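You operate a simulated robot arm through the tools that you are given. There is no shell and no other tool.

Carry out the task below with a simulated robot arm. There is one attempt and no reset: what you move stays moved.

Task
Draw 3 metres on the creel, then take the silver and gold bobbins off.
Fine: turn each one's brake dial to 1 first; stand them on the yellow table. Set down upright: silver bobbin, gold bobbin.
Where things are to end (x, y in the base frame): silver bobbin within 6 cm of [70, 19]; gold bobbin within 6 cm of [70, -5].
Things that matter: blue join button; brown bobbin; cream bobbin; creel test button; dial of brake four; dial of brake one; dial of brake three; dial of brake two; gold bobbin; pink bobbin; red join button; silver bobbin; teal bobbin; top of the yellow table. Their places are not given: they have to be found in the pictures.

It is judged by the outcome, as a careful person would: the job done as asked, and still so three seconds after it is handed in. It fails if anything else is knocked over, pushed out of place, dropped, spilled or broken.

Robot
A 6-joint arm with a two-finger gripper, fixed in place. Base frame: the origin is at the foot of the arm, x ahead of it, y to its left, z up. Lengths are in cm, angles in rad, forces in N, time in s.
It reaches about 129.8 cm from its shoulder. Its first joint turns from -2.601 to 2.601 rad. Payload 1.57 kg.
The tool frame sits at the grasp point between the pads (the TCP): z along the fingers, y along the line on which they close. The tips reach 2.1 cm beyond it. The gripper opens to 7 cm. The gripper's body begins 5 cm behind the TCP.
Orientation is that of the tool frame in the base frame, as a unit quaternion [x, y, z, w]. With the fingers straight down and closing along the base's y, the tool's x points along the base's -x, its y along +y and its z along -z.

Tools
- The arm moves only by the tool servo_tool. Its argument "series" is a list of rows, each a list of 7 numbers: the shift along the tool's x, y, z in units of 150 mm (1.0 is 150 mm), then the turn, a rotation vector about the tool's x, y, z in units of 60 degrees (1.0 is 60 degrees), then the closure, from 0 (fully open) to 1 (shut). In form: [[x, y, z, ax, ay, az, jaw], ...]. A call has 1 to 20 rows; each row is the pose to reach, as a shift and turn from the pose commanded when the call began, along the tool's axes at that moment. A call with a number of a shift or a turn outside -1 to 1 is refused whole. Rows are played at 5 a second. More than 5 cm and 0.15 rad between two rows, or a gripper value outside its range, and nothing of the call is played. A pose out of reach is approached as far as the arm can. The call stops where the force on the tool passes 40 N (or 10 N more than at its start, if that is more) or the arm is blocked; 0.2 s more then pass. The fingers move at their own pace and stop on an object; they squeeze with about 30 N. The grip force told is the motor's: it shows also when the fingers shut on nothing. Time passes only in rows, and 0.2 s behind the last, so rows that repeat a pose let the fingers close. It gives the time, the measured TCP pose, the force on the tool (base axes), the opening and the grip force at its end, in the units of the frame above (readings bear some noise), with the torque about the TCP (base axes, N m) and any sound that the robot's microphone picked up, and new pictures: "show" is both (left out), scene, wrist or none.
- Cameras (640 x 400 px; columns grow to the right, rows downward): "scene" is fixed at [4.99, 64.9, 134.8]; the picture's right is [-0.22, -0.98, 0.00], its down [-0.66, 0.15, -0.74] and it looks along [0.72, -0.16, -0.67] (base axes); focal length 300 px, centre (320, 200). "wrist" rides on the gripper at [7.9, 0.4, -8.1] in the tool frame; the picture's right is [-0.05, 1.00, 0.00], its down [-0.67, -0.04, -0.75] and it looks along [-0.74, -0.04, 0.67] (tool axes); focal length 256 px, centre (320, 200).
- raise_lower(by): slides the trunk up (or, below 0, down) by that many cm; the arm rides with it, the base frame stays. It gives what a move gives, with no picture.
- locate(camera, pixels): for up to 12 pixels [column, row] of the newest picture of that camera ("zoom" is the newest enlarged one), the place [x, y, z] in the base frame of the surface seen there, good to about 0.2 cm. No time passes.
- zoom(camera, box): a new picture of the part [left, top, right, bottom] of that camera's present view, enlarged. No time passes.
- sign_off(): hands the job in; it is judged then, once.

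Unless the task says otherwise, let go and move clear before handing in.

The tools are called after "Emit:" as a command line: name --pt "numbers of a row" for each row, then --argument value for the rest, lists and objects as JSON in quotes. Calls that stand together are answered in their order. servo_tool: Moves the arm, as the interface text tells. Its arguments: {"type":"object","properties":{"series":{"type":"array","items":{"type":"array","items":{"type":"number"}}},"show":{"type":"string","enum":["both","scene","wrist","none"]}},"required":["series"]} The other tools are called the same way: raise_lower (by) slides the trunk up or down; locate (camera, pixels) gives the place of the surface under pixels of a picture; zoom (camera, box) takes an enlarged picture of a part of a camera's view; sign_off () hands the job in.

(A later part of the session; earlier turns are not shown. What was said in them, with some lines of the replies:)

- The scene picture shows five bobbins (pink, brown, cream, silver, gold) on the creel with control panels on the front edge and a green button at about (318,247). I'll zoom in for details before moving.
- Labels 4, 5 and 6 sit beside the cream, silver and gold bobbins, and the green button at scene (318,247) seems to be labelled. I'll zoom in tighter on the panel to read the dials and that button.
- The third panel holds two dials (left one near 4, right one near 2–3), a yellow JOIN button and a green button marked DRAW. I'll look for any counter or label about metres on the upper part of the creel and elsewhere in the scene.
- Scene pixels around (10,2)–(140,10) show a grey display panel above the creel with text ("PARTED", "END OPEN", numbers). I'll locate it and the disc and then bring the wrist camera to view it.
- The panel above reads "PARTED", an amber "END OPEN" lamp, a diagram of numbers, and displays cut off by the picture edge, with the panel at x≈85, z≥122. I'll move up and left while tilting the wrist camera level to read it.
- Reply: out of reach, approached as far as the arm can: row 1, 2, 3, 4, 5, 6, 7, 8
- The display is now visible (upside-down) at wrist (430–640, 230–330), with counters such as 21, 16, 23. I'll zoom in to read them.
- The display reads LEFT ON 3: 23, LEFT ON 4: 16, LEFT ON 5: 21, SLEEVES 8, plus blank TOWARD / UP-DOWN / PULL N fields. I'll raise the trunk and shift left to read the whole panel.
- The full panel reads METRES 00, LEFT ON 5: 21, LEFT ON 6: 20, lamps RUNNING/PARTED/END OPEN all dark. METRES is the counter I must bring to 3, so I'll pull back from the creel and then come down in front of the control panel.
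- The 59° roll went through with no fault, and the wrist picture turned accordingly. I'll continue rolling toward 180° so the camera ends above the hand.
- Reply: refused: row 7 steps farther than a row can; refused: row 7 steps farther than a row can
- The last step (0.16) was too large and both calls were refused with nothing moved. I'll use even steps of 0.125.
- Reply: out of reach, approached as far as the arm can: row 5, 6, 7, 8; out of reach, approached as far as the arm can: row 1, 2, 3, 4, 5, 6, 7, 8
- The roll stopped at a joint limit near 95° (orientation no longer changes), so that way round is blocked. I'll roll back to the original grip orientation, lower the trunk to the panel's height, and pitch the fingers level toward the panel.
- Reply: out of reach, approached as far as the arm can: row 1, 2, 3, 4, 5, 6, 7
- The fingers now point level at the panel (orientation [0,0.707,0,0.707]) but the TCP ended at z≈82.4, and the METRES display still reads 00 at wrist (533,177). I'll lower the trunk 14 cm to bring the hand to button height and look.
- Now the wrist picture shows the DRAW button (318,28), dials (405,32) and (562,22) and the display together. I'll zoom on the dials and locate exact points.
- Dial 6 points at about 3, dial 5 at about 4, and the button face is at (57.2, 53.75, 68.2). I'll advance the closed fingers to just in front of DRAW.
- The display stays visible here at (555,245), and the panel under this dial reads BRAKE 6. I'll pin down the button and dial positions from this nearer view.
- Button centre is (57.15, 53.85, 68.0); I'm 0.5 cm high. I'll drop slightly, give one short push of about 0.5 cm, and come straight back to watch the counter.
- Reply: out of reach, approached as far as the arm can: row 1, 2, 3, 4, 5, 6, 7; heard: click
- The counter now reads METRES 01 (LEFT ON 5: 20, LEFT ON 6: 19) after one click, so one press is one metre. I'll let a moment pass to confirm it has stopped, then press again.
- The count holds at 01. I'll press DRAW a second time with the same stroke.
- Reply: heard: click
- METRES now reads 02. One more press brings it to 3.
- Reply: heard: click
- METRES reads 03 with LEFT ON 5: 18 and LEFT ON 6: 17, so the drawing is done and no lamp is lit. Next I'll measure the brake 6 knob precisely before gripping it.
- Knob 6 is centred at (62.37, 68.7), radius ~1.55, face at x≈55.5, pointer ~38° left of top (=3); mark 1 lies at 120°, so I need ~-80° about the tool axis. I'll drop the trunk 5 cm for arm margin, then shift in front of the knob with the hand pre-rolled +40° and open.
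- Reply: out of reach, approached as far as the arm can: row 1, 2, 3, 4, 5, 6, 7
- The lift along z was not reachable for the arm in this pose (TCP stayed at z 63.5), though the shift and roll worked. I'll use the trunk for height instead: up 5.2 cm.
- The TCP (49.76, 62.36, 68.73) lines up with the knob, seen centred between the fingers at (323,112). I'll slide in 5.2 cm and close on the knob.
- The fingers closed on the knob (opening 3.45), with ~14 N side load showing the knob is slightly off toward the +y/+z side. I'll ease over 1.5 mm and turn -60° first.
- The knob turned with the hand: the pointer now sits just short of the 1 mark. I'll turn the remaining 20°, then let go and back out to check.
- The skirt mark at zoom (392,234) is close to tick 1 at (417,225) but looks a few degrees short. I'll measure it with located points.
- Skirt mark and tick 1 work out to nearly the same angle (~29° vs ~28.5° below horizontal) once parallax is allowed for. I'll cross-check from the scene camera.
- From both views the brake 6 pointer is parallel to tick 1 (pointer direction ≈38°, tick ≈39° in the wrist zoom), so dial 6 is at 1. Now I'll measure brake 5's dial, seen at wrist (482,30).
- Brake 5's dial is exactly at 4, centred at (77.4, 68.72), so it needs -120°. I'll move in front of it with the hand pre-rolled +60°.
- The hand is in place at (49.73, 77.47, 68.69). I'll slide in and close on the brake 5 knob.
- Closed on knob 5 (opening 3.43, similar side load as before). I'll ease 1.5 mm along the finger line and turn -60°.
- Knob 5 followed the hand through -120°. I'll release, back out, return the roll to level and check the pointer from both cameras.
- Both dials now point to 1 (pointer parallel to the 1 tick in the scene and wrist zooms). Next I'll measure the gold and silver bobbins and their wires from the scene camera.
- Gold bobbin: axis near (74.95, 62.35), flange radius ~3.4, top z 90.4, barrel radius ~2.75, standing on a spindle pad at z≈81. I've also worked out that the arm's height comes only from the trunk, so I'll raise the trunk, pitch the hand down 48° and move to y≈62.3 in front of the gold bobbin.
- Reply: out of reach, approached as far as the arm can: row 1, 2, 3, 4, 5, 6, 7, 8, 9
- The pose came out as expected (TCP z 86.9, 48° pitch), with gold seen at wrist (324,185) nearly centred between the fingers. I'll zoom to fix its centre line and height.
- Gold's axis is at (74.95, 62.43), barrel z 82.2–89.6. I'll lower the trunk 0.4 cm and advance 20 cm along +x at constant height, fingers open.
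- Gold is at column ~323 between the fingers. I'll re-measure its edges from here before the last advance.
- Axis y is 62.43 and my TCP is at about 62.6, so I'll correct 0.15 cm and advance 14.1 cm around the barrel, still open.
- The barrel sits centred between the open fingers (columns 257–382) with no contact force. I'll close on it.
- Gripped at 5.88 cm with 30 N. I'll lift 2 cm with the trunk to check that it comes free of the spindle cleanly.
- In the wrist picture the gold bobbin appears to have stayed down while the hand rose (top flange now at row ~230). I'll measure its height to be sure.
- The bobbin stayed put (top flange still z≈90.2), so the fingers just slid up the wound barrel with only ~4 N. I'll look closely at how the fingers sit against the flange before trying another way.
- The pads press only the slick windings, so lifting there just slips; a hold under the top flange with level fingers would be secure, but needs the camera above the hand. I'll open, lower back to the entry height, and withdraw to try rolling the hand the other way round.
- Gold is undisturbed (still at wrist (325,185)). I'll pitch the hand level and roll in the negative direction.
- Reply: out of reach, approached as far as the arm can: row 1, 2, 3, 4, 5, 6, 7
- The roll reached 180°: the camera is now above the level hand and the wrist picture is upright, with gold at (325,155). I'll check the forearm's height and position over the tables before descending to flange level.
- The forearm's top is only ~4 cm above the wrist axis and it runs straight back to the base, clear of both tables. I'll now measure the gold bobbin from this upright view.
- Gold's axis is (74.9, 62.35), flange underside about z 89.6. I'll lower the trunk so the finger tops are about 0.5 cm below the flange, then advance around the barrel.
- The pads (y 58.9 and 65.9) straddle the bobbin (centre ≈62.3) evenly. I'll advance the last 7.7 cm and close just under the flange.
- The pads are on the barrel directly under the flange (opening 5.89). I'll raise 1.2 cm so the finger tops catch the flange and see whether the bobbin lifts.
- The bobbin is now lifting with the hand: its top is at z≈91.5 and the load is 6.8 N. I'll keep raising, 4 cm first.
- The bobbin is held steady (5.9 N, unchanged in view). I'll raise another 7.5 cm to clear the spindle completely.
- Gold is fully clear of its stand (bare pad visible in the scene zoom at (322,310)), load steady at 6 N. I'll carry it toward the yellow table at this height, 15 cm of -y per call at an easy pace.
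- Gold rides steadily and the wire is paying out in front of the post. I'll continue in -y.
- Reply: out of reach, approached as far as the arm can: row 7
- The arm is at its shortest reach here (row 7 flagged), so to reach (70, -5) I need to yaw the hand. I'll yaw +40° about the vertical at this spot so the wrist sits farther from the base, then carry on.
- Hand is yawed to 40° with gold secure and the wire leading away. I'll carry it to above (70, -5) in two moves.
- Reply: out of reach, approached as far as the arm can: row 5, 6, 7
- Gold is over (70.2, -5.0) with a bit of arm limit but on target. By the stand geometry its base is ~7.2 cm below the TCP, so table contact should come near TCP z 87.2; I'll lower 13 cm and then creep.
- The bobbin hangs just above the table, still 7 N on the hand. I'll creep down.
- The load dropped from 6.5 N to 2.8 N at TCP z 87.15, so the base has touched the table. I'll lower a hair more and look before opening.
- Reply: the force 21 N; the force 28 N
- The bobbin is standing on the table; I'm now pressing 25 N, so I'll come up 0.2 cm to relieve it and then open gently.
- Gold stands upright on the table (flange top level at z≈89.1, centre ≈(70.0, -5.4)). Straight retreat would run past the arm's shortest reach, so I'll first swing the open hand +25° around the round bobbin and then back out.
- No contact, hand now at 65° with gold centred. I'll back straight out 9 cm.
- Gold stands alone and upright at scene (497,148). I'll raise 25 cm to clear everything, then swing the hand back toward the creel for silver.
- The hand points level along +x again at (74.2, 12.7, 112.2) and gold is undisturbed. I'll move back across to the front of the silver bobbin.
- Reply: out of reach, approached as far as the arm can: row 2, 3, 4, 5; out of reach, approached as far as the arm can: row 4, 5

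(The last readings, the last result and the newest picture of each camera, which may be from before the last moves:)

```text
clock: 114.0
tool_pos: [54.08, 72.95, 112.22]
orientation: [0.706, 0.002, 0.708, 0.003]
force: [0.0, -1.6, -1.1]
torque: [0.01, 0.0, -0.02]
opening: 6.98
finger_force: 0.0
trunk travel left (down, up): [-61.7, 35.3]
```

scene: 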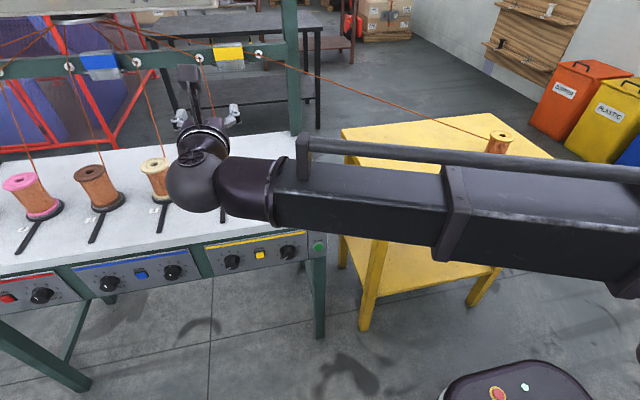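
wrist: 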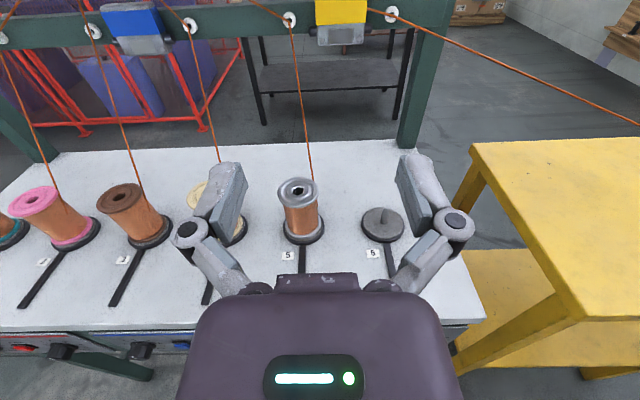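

Silver is ahead at wrist (300,205). I'll shift 4.5 cm more in +y, lower to 88.3, and measure it.

Emit:
servo_tool --pt "0 -0.15 0 0 0 0 0" --pt "0 -0.3 0 0 0 0 0" --pt "0 -0.3 0 0 0 0 0" --show "none"

Emit:
raise_lower --by -23.9

Emit:
servo_tool --pt "0 0 0.2 0 0 0 0" --pt "0 0 0.4 0 0 0 0" --pt "0 0 0.6 0 0 0 0" --pt "0 0 0.75 0 0 0 0" --pt "0 0 0.8 0 0 0 0" --pt "0 0 0.8 0 0 0 0" --show "both"

Emit:
zoom --camera "wrist" --box '[240, 30, 420, 230]'

```text
clock: 114.8
tool_pos: [54.08, 77.44, 112.31]
orientation: [0.706, 0.001, 0.708, 0.004]
force: [-1.1, -0.7, -0.8]
torque: [0.01, -0.02, 0.02]
opening: 6.99
finger_force: 0.1
trunk travel left (down, up): [-61.7, 35.3]
```

```text
clock: 117.3
tool_pos: [54.0, 77.36, 88.29]
orientation: [0.706, 0.001, 0.708, 0.003]
force: [0.8, -0.4, -0.4]
torque: [0.02, 0.01, 0.0]
opening: 7.01
finger_force: 0.1
trunk travel left (down, up): [-37.8, 59.2]
```

```text
clock: 118.7
tool_pos: [66.1, 77.26, 88.39]
orientation: [0.706, 0.001, 0.708, 0.003]
force: [-0.1, 0.3, -0.1]
torque: [0.01, -0.01, -0.02]
opening: 7.01
finger_force: 0.1
trunk travel left (down, up): [-37.8, 59.2]
```

scene: 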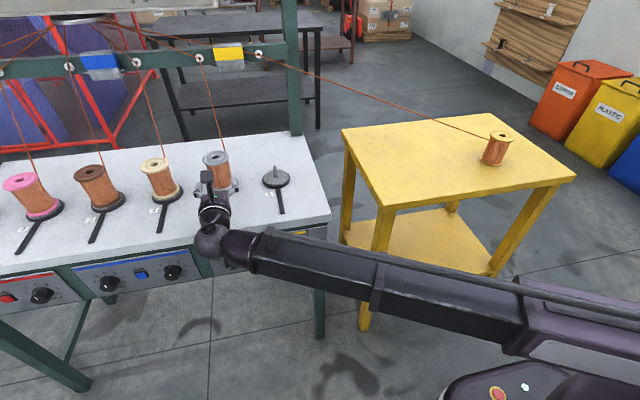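
wrist: 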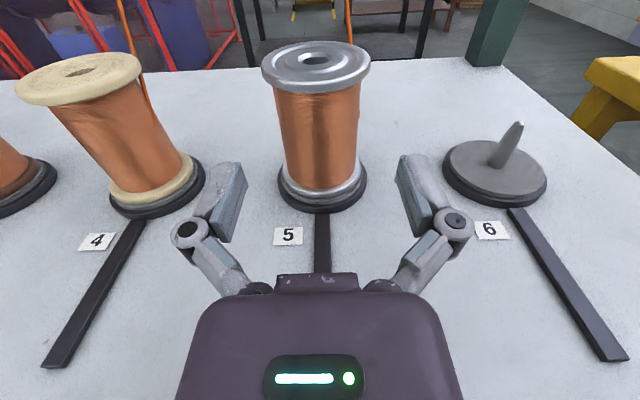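

```text
2.00 times, centred on (330, 130) of wrist
```

zoom: 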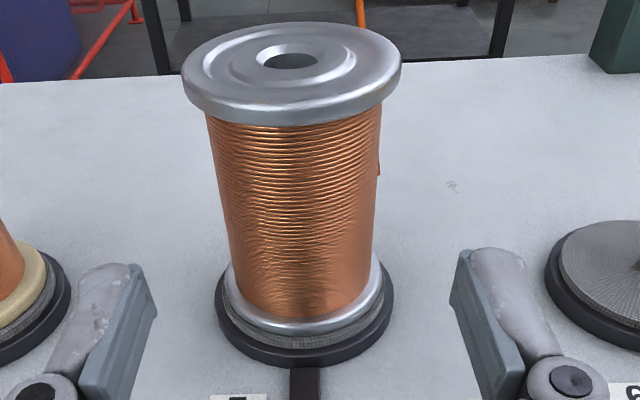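

Emit:
locate --camera "wrist" --pixels '[[264, 65], [368, 65], [316, 86], [316, 93], [318, 130], [316, 42], [280, 110], [356, 110], [240, 175], [403, 175], [318, 190]]'

```text
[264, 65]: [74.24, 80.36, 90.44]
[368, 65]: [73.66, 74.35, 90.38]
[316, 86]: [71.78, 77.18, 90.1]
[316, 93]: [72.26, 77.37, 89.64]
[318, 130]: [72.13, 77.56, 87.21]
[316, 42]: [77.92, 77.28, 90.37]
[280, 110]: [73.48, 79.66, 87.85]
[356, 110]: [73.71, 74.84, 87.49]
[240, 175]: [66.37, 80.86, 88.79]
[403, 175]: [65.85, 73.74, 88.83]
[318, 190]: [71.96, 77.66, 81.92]
```

Silver's centre y is 77.3, the same as the pads' midpoint, so it's aligned. I'll advance 8.5 cm and close under its flange.

Emit:
servo_tool --pt "0 0 0.17 0 0 0 0" --pt "0 0 0.34 0 0 0 0" --pt "0 0 0.5 0 0 0 0" --pt "0 0 0.567 0 0 0 0" --pt "0 0 0.567 0 0 0 0" --pt "0 0 0.567 0 0 0 0.1" --pt "0 0 0.567 0 0 0 0.2" --pt "0 0 0.567 0 0 0 0.5" --pt "0 0 0.567 0 0 0 0.5" --show "both"

```text
clock: 120.7
tool_pos: [74.66, 77.25, 88.42]
orientation: [0.706, 0.001, 0.709, 0.004]
force: [-0.4, 2.6, 0.1]
torque: [0.14, -0.1, 0.08]
opening: 5.96
finger_force: 29.9
trunk travel left (down, up): [-37.8, 59.2]
```

scene: 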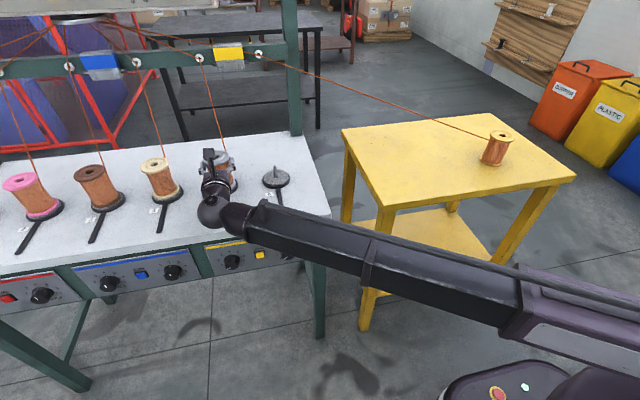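
wrist: 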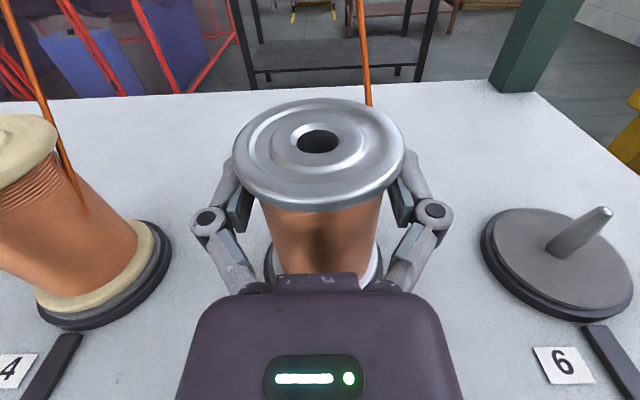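

Silver is gripped at 5.96 cm under its flange. I'll lift 1.5 cm and check that it comes along.

Emit:
raise_lower --by 1.5

Emit:
servo_tool --pt "0 0 0 0 0 0 0.5" --pt "0 0 0 0 0 0 0.5" --show "wrist"

Emit:
locate --camera "wrist" --pixels '[[320, 205], [240, 150], [398, 145], [320, 105]]'

```text
clock: 121.3
tool_pos: [74.79, 77.37, 89.88]
orientation: [0.706, 0.001, 0.708, 0.004]
force: [0.3, -0.7, -6.5]
torque: [-0.01, 0.06, -0.01]
opening: 5.95
finger_force: 29.7
trunk travel left (down, up): [-39.3, 57.7]
```

```text
clock: 121.9
tool_pos: [74.67, 77.33, 89.81]
orientation: [0.706, 0.0, 0.708, 0.004]
force: [-0.3, 0.3, -6.9]
torque: [0.0, 0.05, 0.01]
opening: 5.93
finger_force: 30.1
trunk travel left (down, up): [-39.3, 57.7]
```

wrist: 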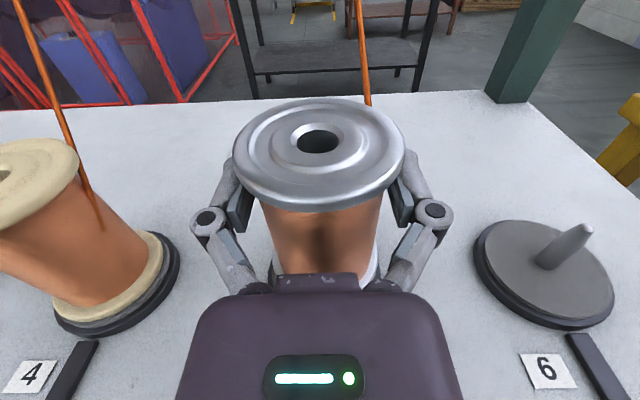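

```text
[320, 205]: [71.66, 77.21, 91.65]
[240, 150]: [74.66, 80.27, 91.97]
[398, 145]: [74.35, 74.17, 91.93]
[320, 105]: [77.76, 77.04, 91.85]
```

Silver lifted cleanly (top at 91.85, 6.7 N). I'll raise 11.2 cm more to clear the spindle.

Emit:
raise_lower --by 11.2

Emit:
servo_tool --pt "0 0 0 0 0 0 0.5" --show "both"

```text
clock: 123.3
tool_pos: [74.74, 77.3, 101.01]
orientation: [0.706, 0.0, 0.708, 0.004]
force: [-0.1, -0.5, -8.4]
torque: [-0.01, 0.03, -0.01]
opening: 5.95
finger_force: 29.8
trunk travel left (down, up): [-50.5, 46.5]
```

```text
clock: 123.8
tool_pos: [74.66, 77.38, 100.97]
orientation: [0.706, 0.001, 0.708, 0.003]
force: [-0.2, 0.1, -7.4]
torque: [0.05, 0.07, -0.03]
opening: 5.94
finger_force: 29.8
trunk travel left (down, up): [-50.5, 46.5]
```

scene: 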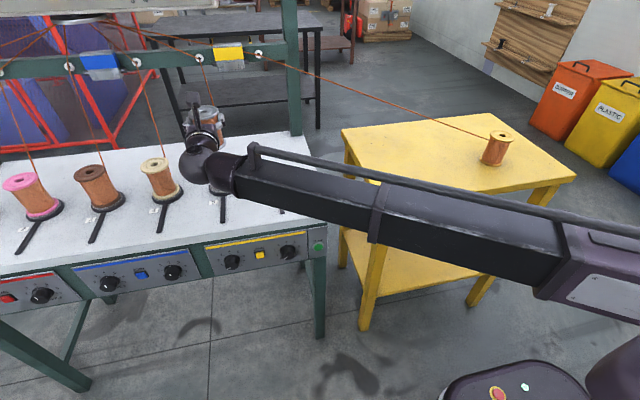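
wrist: 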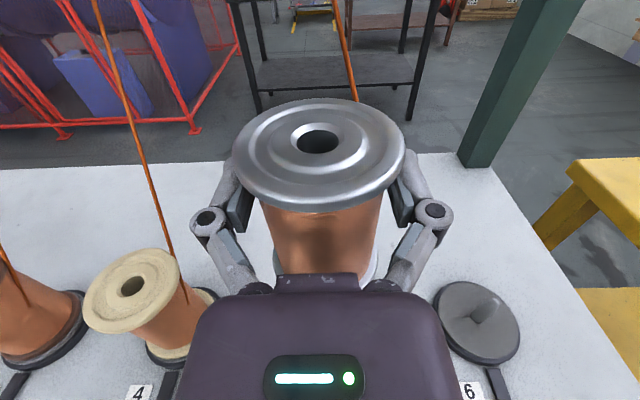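

Silver is clear of its stand with steady ~7.4 N. I'll carry it in -y toward (70, 19), keeping it on the near side of gold's wire.

Emit:
servo_tool --pt "0 0.1 -0.02 0 0 0 0.5" --pt "0 0.25 -0.05 0 0 0 0.5" --pt "0 0.42 -0.09 0 0 0 0.5" --pt "0 0.6 -0.13 0 0 0 0.5" --pt "0 0.78 -0.17 0 0 0 0.5" --pt "0 0.92 -0.2 0 0 0 0.5" --pt "0 1.0 -0.213 0 0 0 0.5" --show "both"

Emit:
servo_tool --pt "0 0.1 -0.02 0 0 0 0.5" --pt "0 0.25 -0.05 0 0 0 0.5" --pt "0 0.42 -0.09 0 0 0 0.5" --pt "0 0.6 -0.13 0 0 0 0.5" --pt "0 0.78 -0.17 0 0 0 0.5" --pt "0 0.92 -0.19 0 0 0 0.5" --pt "0 1.0 -0.2 0 0 0 0.5" --show "both"

```text
clock: 125.3
tool_pos: [71.46, 62.31, 101.06]
orientation: [0.705, 0.002, 0.709, 0.004]
force: [0.2, 0.9, -7.7]
torque: [0.0, 0.03, -0.03]
opening: 5.98
finger_force: 30.4
trunk travel left (down, up): [-50.5, 46.5]
```

scene: 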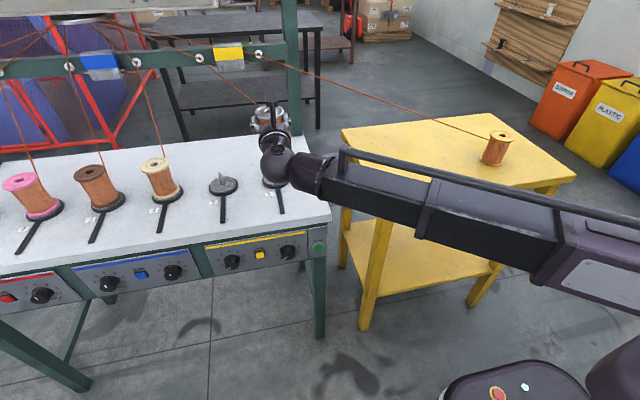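
wrist: 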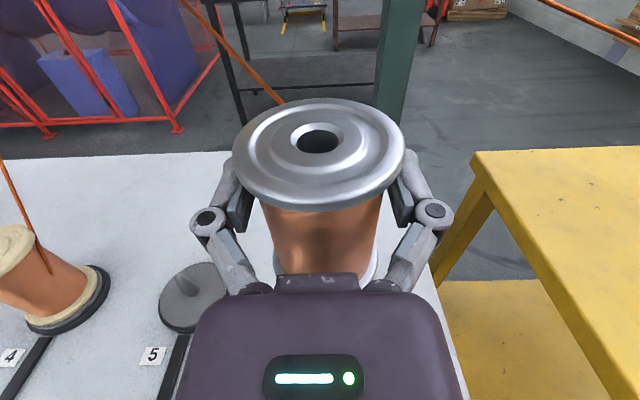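

```text
clock: 127.0
tool_pos: [68.43, 47.34, 100.96]
orientation: [0.705, 0.002, 0.709, 0.003]
force: [0.4, -0.1, -6.9]
torque: [-0.01, 0.01, -0.02]
opening: 5.95
finger_force: 30.5
trunk travel left (down, up): [-50.5, 46.5]
```

scene: 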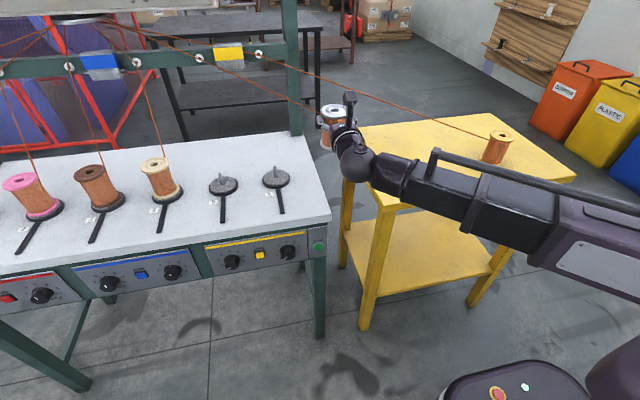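
wrist: 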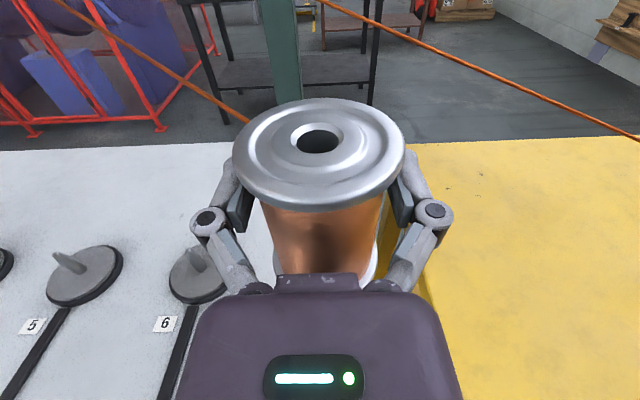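

Silver is steady over the gap between the tables and gold's wire is well beyond it. I'll continue and yaw the hand -30° on the final leg to (70, 19).

Emit:
servo_tool --pt "0 0.1 0 0 0 0 0.5" --pt "0 0.25 0 0 0 0 0.5" --pt "0 0.42 0 0 0 0 0.5" --pt "0 0.6 0 0 0 0 0.5" --pt "0 0.78 0 0 0 0 0.5" --pt "0 0.92 0 0 0 0 0.5" --pt "0 1.0 0 0 0 0 0.5" --show "none"

Emit:
servo_tool --pt "0 0.1 0.01 -0.08 0 0 0.5" --pt "0 0.24 0.02 -0.16 0 0 0.5" --pt "0 0.4 0.04 -0.25 0 0 0.5" --pt "0 0.56 0.055 -0.34 0 0 0.5" --pt "0 0.7 0.07 -0.42 0 0 0.5" --pt "0 0.82 0.08 -0.48 0 0 0.5" --pt "0 0.88 0.087 -0.5 0 0 0.5" --pt "0 0.88 0.087 -0.5 0 0 0.5" --show "both"

```text
clock: 128.6
tool_pos: [68.28, 32.33, 101.14]
orientation: [0.706, 0.001, 0.709, 0.003]
force: [0.7, 0.1, -7.3]
torque: [0.01, 0.03, 0.0]
opening: 5.94
finger_force: 30.3
trunk travel left (down, up): [-50.5, 46.5]
```

```text
clock: 130.3
tool_pos: [69.79, 19.09, 101.06]
orientation: [0.68, -0.183, 0.685, 0.187]
force: [0.1, 0.2, -7.4]
torque: [0.01, 0.04, 0.0]
opening: 5.94
finger_force: 30.1
trunk travel left (down, up): [-50.5, 46.5]
```

scene: 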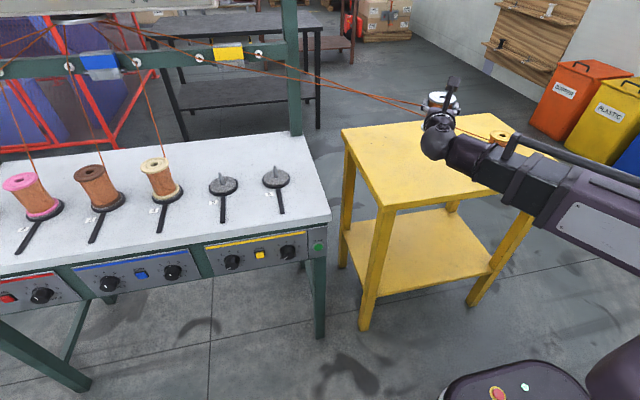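
wrist: 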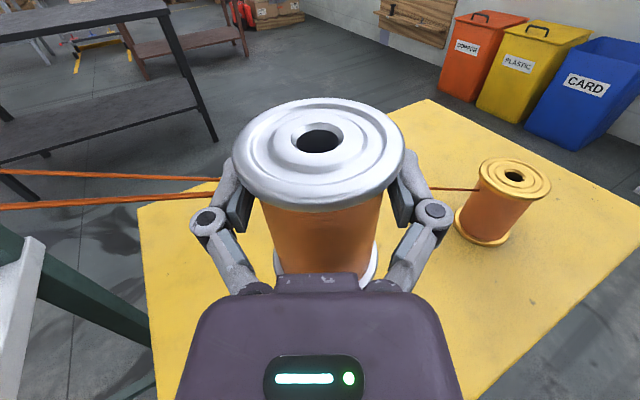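

Silver is above (70, 19) with gold upright at (510,200) in the wrist view and its wire passing well behind. I'll lower 13 cm, then creep to contact.

Emit:
raise_lower --by -13

Emit:
raise_lower --by -0.5

Emit:
servo_tool --pt "0 0 0 0 0 0 0.5" --show "both"

```text
clock: 131.9
tool_pos: [69.69, 19.07, 88.1]
orientation: [0.68, -0.183, 0.685, 0.187]
force: [-0.4, 0.4, -6.1]
torque: [-0.01, 0.06, 0.0]
opening: 5.94
finger_force: 30.1
trunk travel left (down, up): [-37.5, 59.5]
```

```text
clock: 132.5
tool_pos: [69.65, 19.11, 87.67]
orientation: [0.68, -0.182, 0.685, 0.186]
force: [0.9, -0.5, -6.6]
torque: [0.0, 0.02, -0.02]
opening: 5.93
finger_force: 29.9
trunk travel left (down, up): [-37.0, 60.0]
```

```text
clock: 132.9
tool_pos: [69.52, 19.09, 87.59]
orientation: [0.681, -0.182, 0.685, 0.185]
force: [-0.4, 0.0, -7.2]
torque: [0.06, 0.01, -0.03]
opening: 5.94
finger_force: 29.7
trunk travel left (down, up): [-37.0, 60.0]
```

scene: 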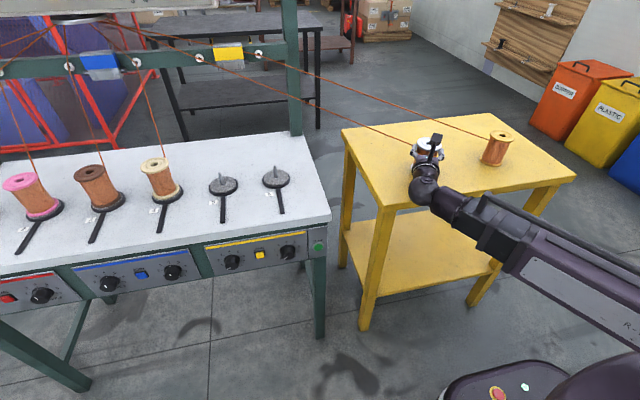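
wrist: 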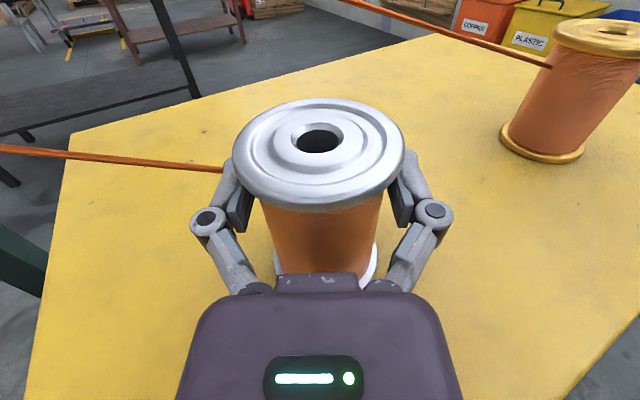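

Still 7 N on the hand at TCP z 87.6, so not quite down. I'll creep on in small steps.

Emit:
raise_lower --by -0.3

Emit:
raise_lower --by -0.15

```text
clock: 133.4
tool_pos: [69.61, 18.96, 87.26]
orientation: [0.681, -0.181, 0.685, 0.185]
force: [0.3, 0.2, -7.9]
torque: [0.04, 0.02, -0.01]
opening: 5.99
finger_force: 29.9
trunk travel left (down, up): [-36.7, 60.3]
```

```text
clock: 133.9
tool_pos: [69.64, 19.14, 87.17]
orientation: [0.68, -0.182, 0.685, 0.186]
force: [-0.2, 0.9, -6.8]
torque: [0.02, 0.05, 0.01]
opening: 5.97
finger_force: 30.4
trunk travel left (down, up): [-36.5, 60.5]
```

Emit:
raise_lower --by -0.15

Emit:
servo_tool --pt "0 0 0 0 0 0 0.5" --show "none"

```text
clock: 134.4
tool_pos: [69.69, 19.12, 87.12]
orientation: [0.68, -0.181, 0.686, 0.185]
force: [7.4, 1.4, 12.4]
torque: [0.41, 0.06, -0.13]
opening: 5.96
finger_force: 30.0
trunk travel left (down, up): [-36.4, 60.6]
```

```text
clock: 134.8
tool_pos: [69.67, 19.01, 87.13]
orientation: [0.68, -0.182, 0.686, 0.186]
force: [9.1, 2.0, 19.5]
torque: [0.48, 0.02, -0.17]
opening: 5.95
finger_force: 30.1
trunk travel left (down, up): [-36.4, 60.6]
```

Contact: the hand now presses ~20 N, so silver is standing on the table. I'll relieve 0.15 cm and open.

Emit:
raise_lower --by 0.15

Emit:
servo_tool --pt "0 0 0 0 0 0 0.3" --pt "0 0 0 0 0 0 0.15" --pt "0 0 0 0 0 0 0" --pt "0 0 0 0 0 0 0" --pt "0 0 0 0 0 0 0" --show "both"

Emit:
locate --camera "wrist" --pixels '[[320, 205], [240, 150], [398, 145], [320, 105]]'

```text
clock: 135.3
tool_pos: [69.49, 19.02, 87.11]
orientation: [0.681, -0.183, 0.684, 0.186]
force: [1.7, 0.9, 1.6]
torque: [0.04, 0.13, 0.0]
opening: 5.97
finger_force: 29.9
trunk travel left (down, up): [-36.5, 60.5]
```

```text
clock: 136.5
tool_pos: [69.59, 19.04, 87.19]
orientation: [0.68, -0.182, 0.685, 0.186]
force: [0.4, -0.3, -0.4]
torque: [0.01, 0.0, 0.02]
opening: 6.99
finger_force: 0.2
trunk travel left (down, up): [-36.5, 60.5]
```

scene: 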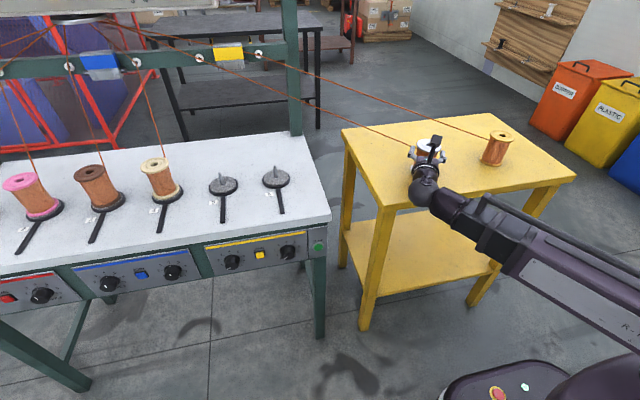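
wrist: 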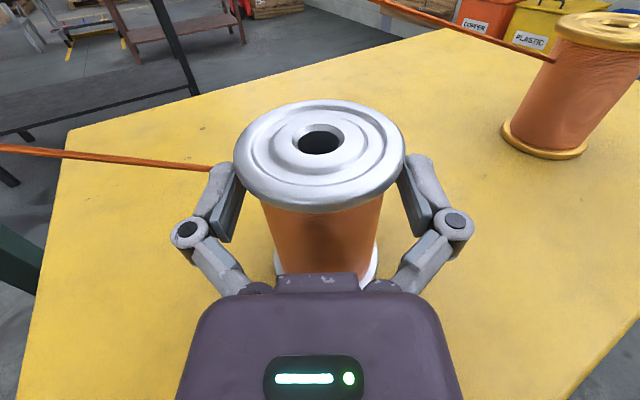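

```text
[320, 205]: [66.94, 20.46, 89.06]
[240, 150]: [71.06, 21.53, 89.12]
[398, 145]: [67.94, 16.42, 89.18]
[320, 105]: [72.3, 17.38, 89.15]
```

Silver stands level (top z≈89.1, centre ≈(69.6, 18.9)). I'll back the open hand straight out 7.5 cm.

Emit:
servo_tool --pt "0 0 -0.08 0 0 0 0" --pt "0 0 -0.17 0 0 0 0" --pt "0 0 -0.26 0 0 0 0" --pt "0 0 -0.35 0 0 0 0" --pt "0 0 -0.43 0 0 0 0" --pt "0 0 -0.5 0 0 0 0" --show "both"

```text
clock: 137.9
tool_pos: [63.21, 22.84, 87.22]
orientation: [0.681, -0.182, 0.685, 0.185]
force: [-0.5, 0.1, -0.3]
torque: [0.01, 0.01, 0.01]
opening: 7.02
finger_force: 0.0
trunk travel left (down, up): [-36.5, 60.5]
```

scene: 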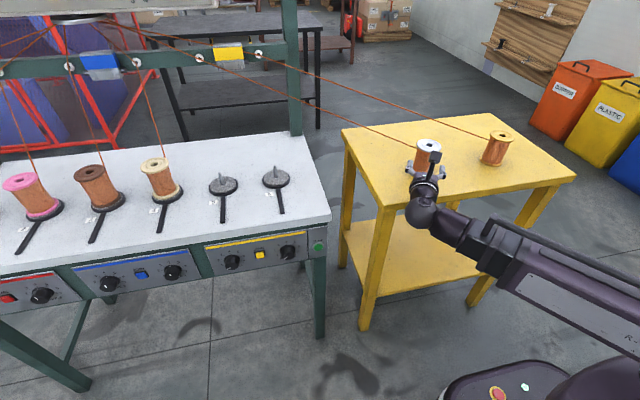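
wrist: 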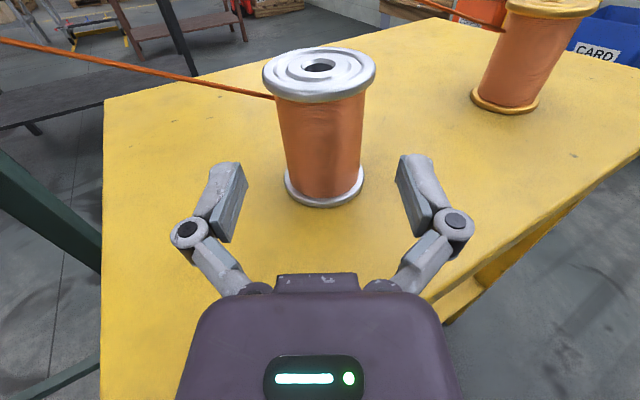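

The hand is clear of silver by about 2 cm in front of the fingertips. I'll raise 25 cm straight up and then inspect everything.

Emit:
raise_lower --by 25

Emit:
servo_tool --pt "0 -0.15 0 0.1 0 0 0" --pt "0 -0.3 0 0.2 0 0 0" --pt "0 -0.45 0 0.3 0 0 0" --pt "0 -0.6 0 0.4 0 0 0" --pt "0 -0.75 0 0.5 0 0 0" --pt "0 -0.9 0 0.5 0 0 0" --show "both"

Emit:
zoom --camera "scene" --box '[400, 100, 560, 200]'

Emit:
zoom --camera "scene" --box '[205, 225, 335, 285]'

Emit:
zoom --camera "scene" --box '[0, 0, 160, 80]'

```text
clock: 140.5
tool_pos: [63.22, 22.88, 112.16]
orientation: [0.681, -0.182, 0.685, 0.186]
force: [-0.5, -0.5, -0.2]
torque: [-0.01, 0.0, -0.02]
opening: 6.97
finger_force: 0.0
trunk travel left (down, up): [-61.5, 35.5]
```

```text
clock: 141.9
tool_pos: [70.08, 34.52, 112.05]
orientation: [0.706, 0.0, 0.708, 0.003]
force: [-0.3, -0.7, 0.5]
torque: [-0.01, 0.03, 0.02]
opening: 7.0
finger_force: 0.0
trunk travel left (down, up): [-61.5, 35.5]
```

scene: 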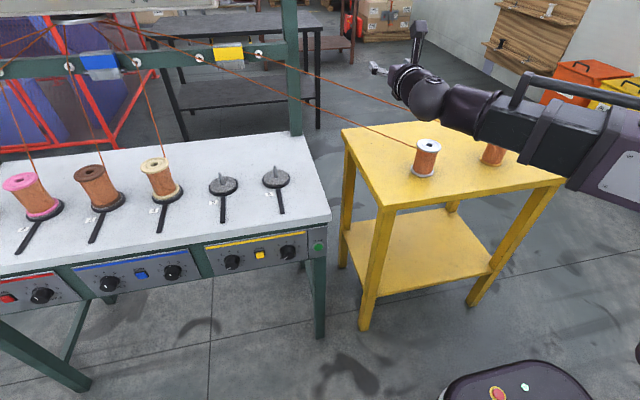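
wrist: 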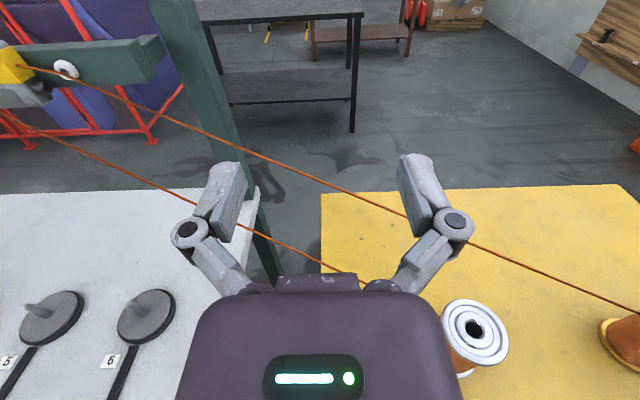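

```text
4.00 times, centred on (480, 150) of scene
```

zoom: 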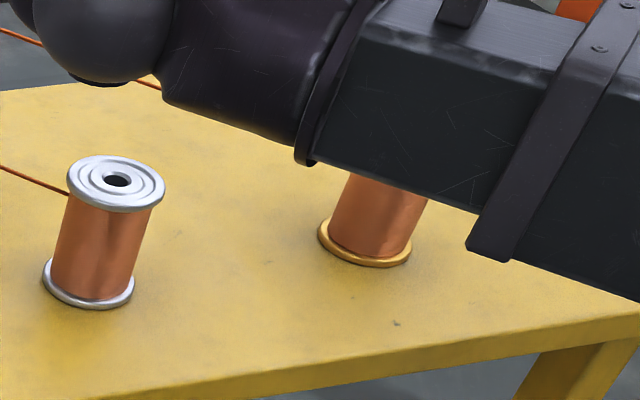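

```text
4.92 times, centred on (270, 255) of scene
```

zoom: 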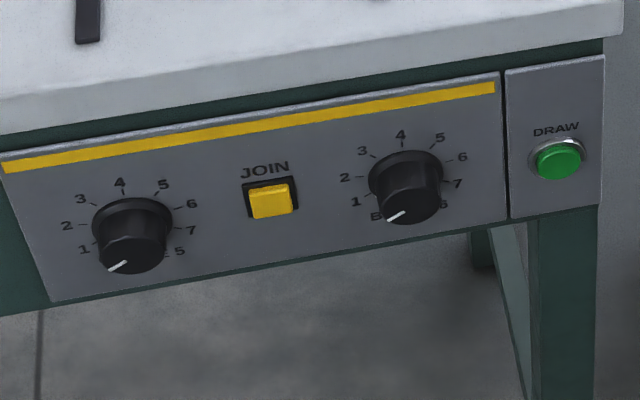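

```text
4.00 times, centred on (80, 40) of scene
```

zoom: 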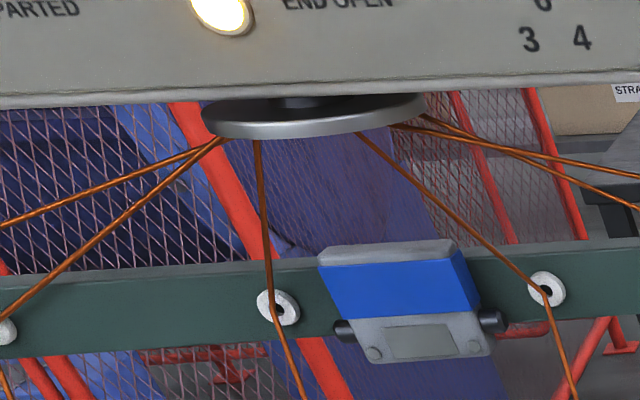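

Both bobbins stand upright on the table, both dials show 1, and the amber END OPEN lamp is lit, as expected with two positions empty. I'll swing the camera over to check the PARTED lamp and the metre counter before handing in.

Emit:
servo_tool --pt "0 -0.2 -0.167 0 0 0 0" --pt "0 -0.4 -0.333 0 0 0 0" --pt "0 -0.6 -0.5 0 0 0 0" --pt "0 -0.8 -0.667 0 0 0 0" --pt "0 -1.0 -0.833 0 0 0 0" --show "none"

Emit:
servo_tool --pt "0 -0.2 -0.167 0 0 0 0" --pt "0 -0.4 -0.333 0 0 0 0" --pt "0 -0.6 -0.5 0 0 0 0" --pt "0 -0.8 -0.667 0 0 0 0" --pt "0 -1.0 -0.833 0 0 0 0" --show "none"

Emit:
servo_tool --pt "0 0 0 0 0.115 0 0" --pt "0 0 0 0 0.23 0 0" --pt "0 0 0 0 0.345 0 0" --pt "0 0 0 0 0.46 0 0" --pt "0 0 0 0 0.575 0 0" --pt "0 0 0 0 0.69 0 0" --show "both"

```text
clock: 143.1
tool_pos: [57.4, 49.51, 112.11]
orientation: [0.706, 0.002, 0.708, 0.003]
force: [0.5, -0.3, 0.4]
torque: [-0.01, 0.0, 0.02]
opening: 7.01
finger_force: 0.2
trunk travel left (down, up): [-61.5, 35.5]
```

```text
clock: 144.3
tool_pos: [44.97, 64.76, 112.02]
orientation: [0.706, 0.002, 0.708, 0.002]
force: [-0.3, 0.2, 0.1]
torque: [0.0, 0.03, 0.0]
opening: 6.99
finger_force: 0.0
trunk travel left (down, up): [-61.5, 35.5]
```

```text
clock: 145.7
tool_pos: [44.86, 64.55, 124.41]
orientation: [0.409, 0.003, 0.913, 0.001]
force: [-1.0, -0.6, 0.1]
torque: [0.02, -0.03, -0.03]
opening: 7.01
finger_force: 0.1
out of reach, approached as far as the arm can: row 1, 2, 3, 4, 5, 6
trunk travel left (down, up): [-61.5, 35.5]
```

scene: 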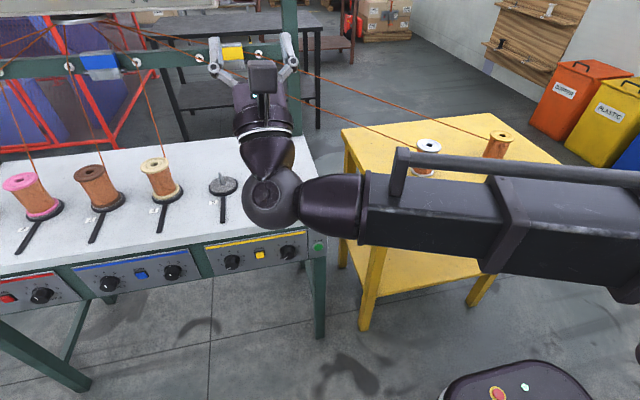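
wrist: 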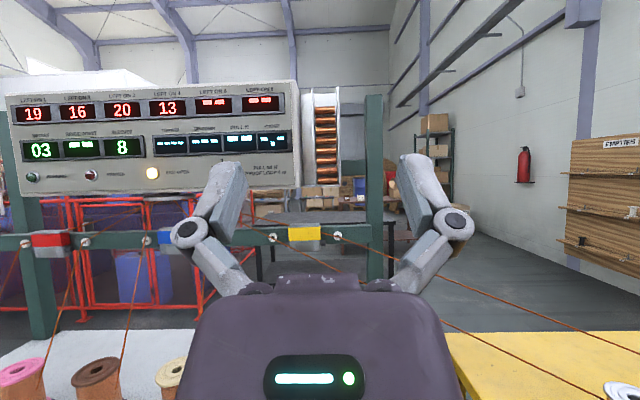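

Emit:
zoom --camera "wrist" --box '[0, 80, 220, 200]'

Emit:
zoom --camera "wrist" --box '[140, 80, 320, 200]'

Emit:
zoom --camera "scene" --box '[400, 110, 560, 200]'

Emit:
zoom --camera "scene" --box '[205, 240, 265, 280]'

Emit:
zoom --camera "scene" --box '[265, 230, 310, 270]'

Emit:
locate --camera "scene" --pixels '[[428, 147], [428, 141], [501, 137], [497, 160]]'

```text
2.91 times, centred on (110, 140) of wrist
```

zoom: 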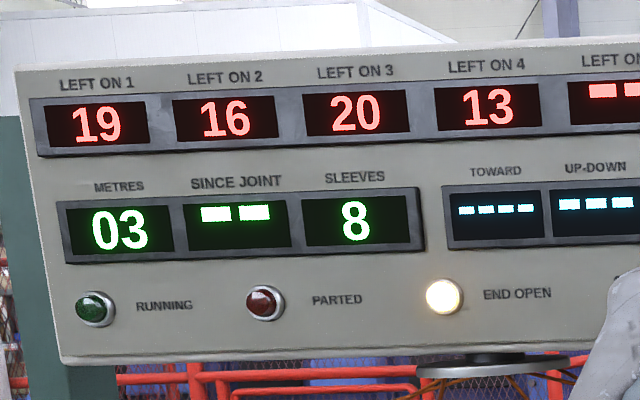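

```text
3.33 times, centred on (230, 140) of wrist
```

zoom: 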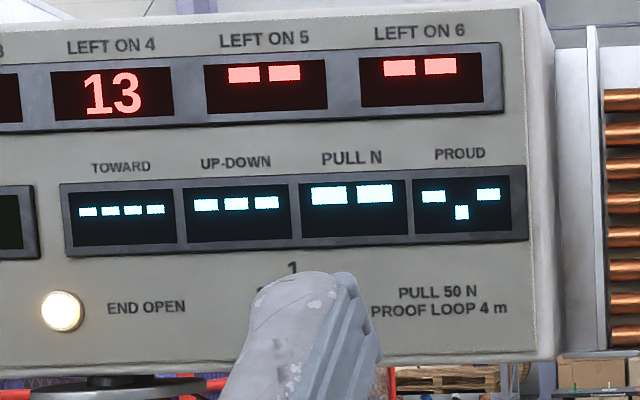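

```text
4.00 times, centred on (480, 155) of scene
```

zoom: 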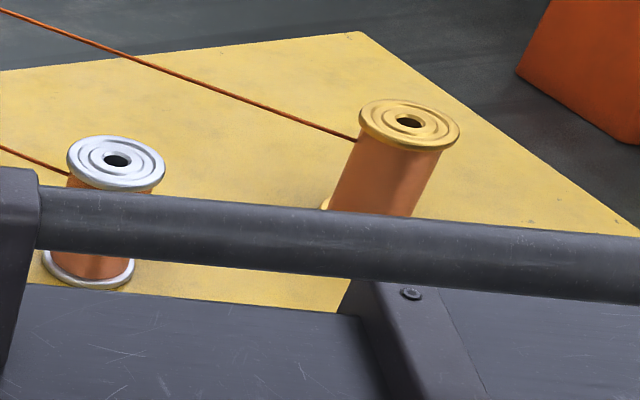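

```text
10.00 times, centred on (235, 260) of scene
```

zoom: 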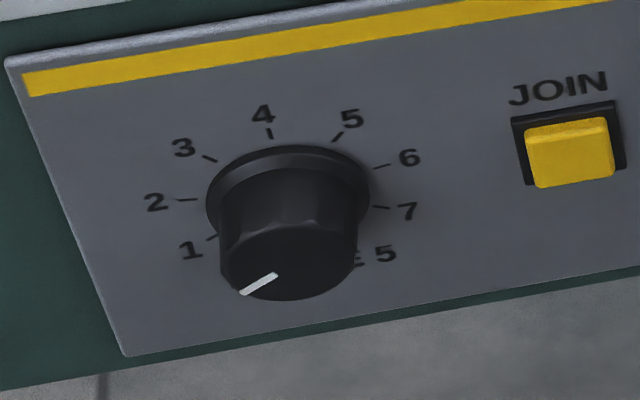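

```text
10.00 times, centred on (288, 250) of scene
```

zoom: 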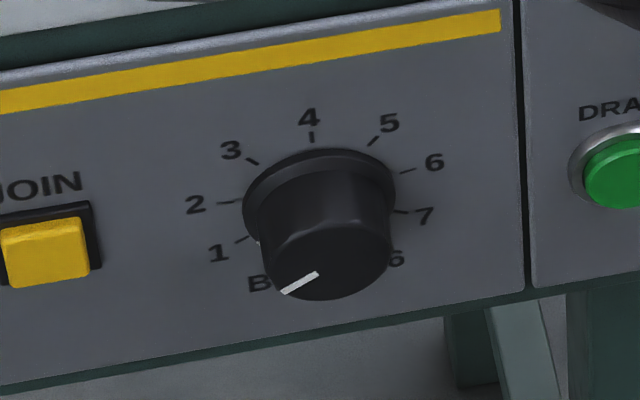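

```text
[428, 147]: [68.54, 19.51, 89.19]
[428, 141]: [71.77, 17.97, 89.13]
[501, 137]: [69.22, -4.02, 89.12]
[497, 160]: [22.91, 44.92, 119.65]
```

The panel reads METRES 03 with the PARTED lamp dark, and LEFT ON 5 and 6 are blank because those bobbins are off. Both dials point to 1. Silver at about (70, 19) and gold at about (70, -5) stand upright on the yellow table, and the hand is open and clear, so I'm handing in.

Emit:
sign_off

```text
The job is handed in.
```

The job is done and handed in: 3 metres are drawn, and both the silver and gold bobbins are standing on the yellow table.

- **Drawing:** I pressed DRAW three times and the counter reads METRES 03. The PARTED lamp stayed dark.
- **Brakes:** After drawing and before lifting the bobbins off, I turned brake 5 (silver) and brake 6 (gold) to 1. Both pointers line up with the 1 mark.
- **Bobbins:** Silver stands upright at about (69.6, 18.9) and gold at about (70.0, -5.4). Both are well inside the 6 cm allowance.
- **First lift of gold:** My first grip slid up the windings, so I let go, and gold stayed on its stand. I then lifted both bobbins from under the top flange.
- **Wires and lamp:** Both wires are still attached and run from the guides to the bobbins on the table. The amber END OPEN lamp came on after the bobbins came off, and LEFT ON 5 and LEFT ON 6 now read blank.

I touched none of the other bobbins, dials or join buttons. The hand is open and clear of everything.
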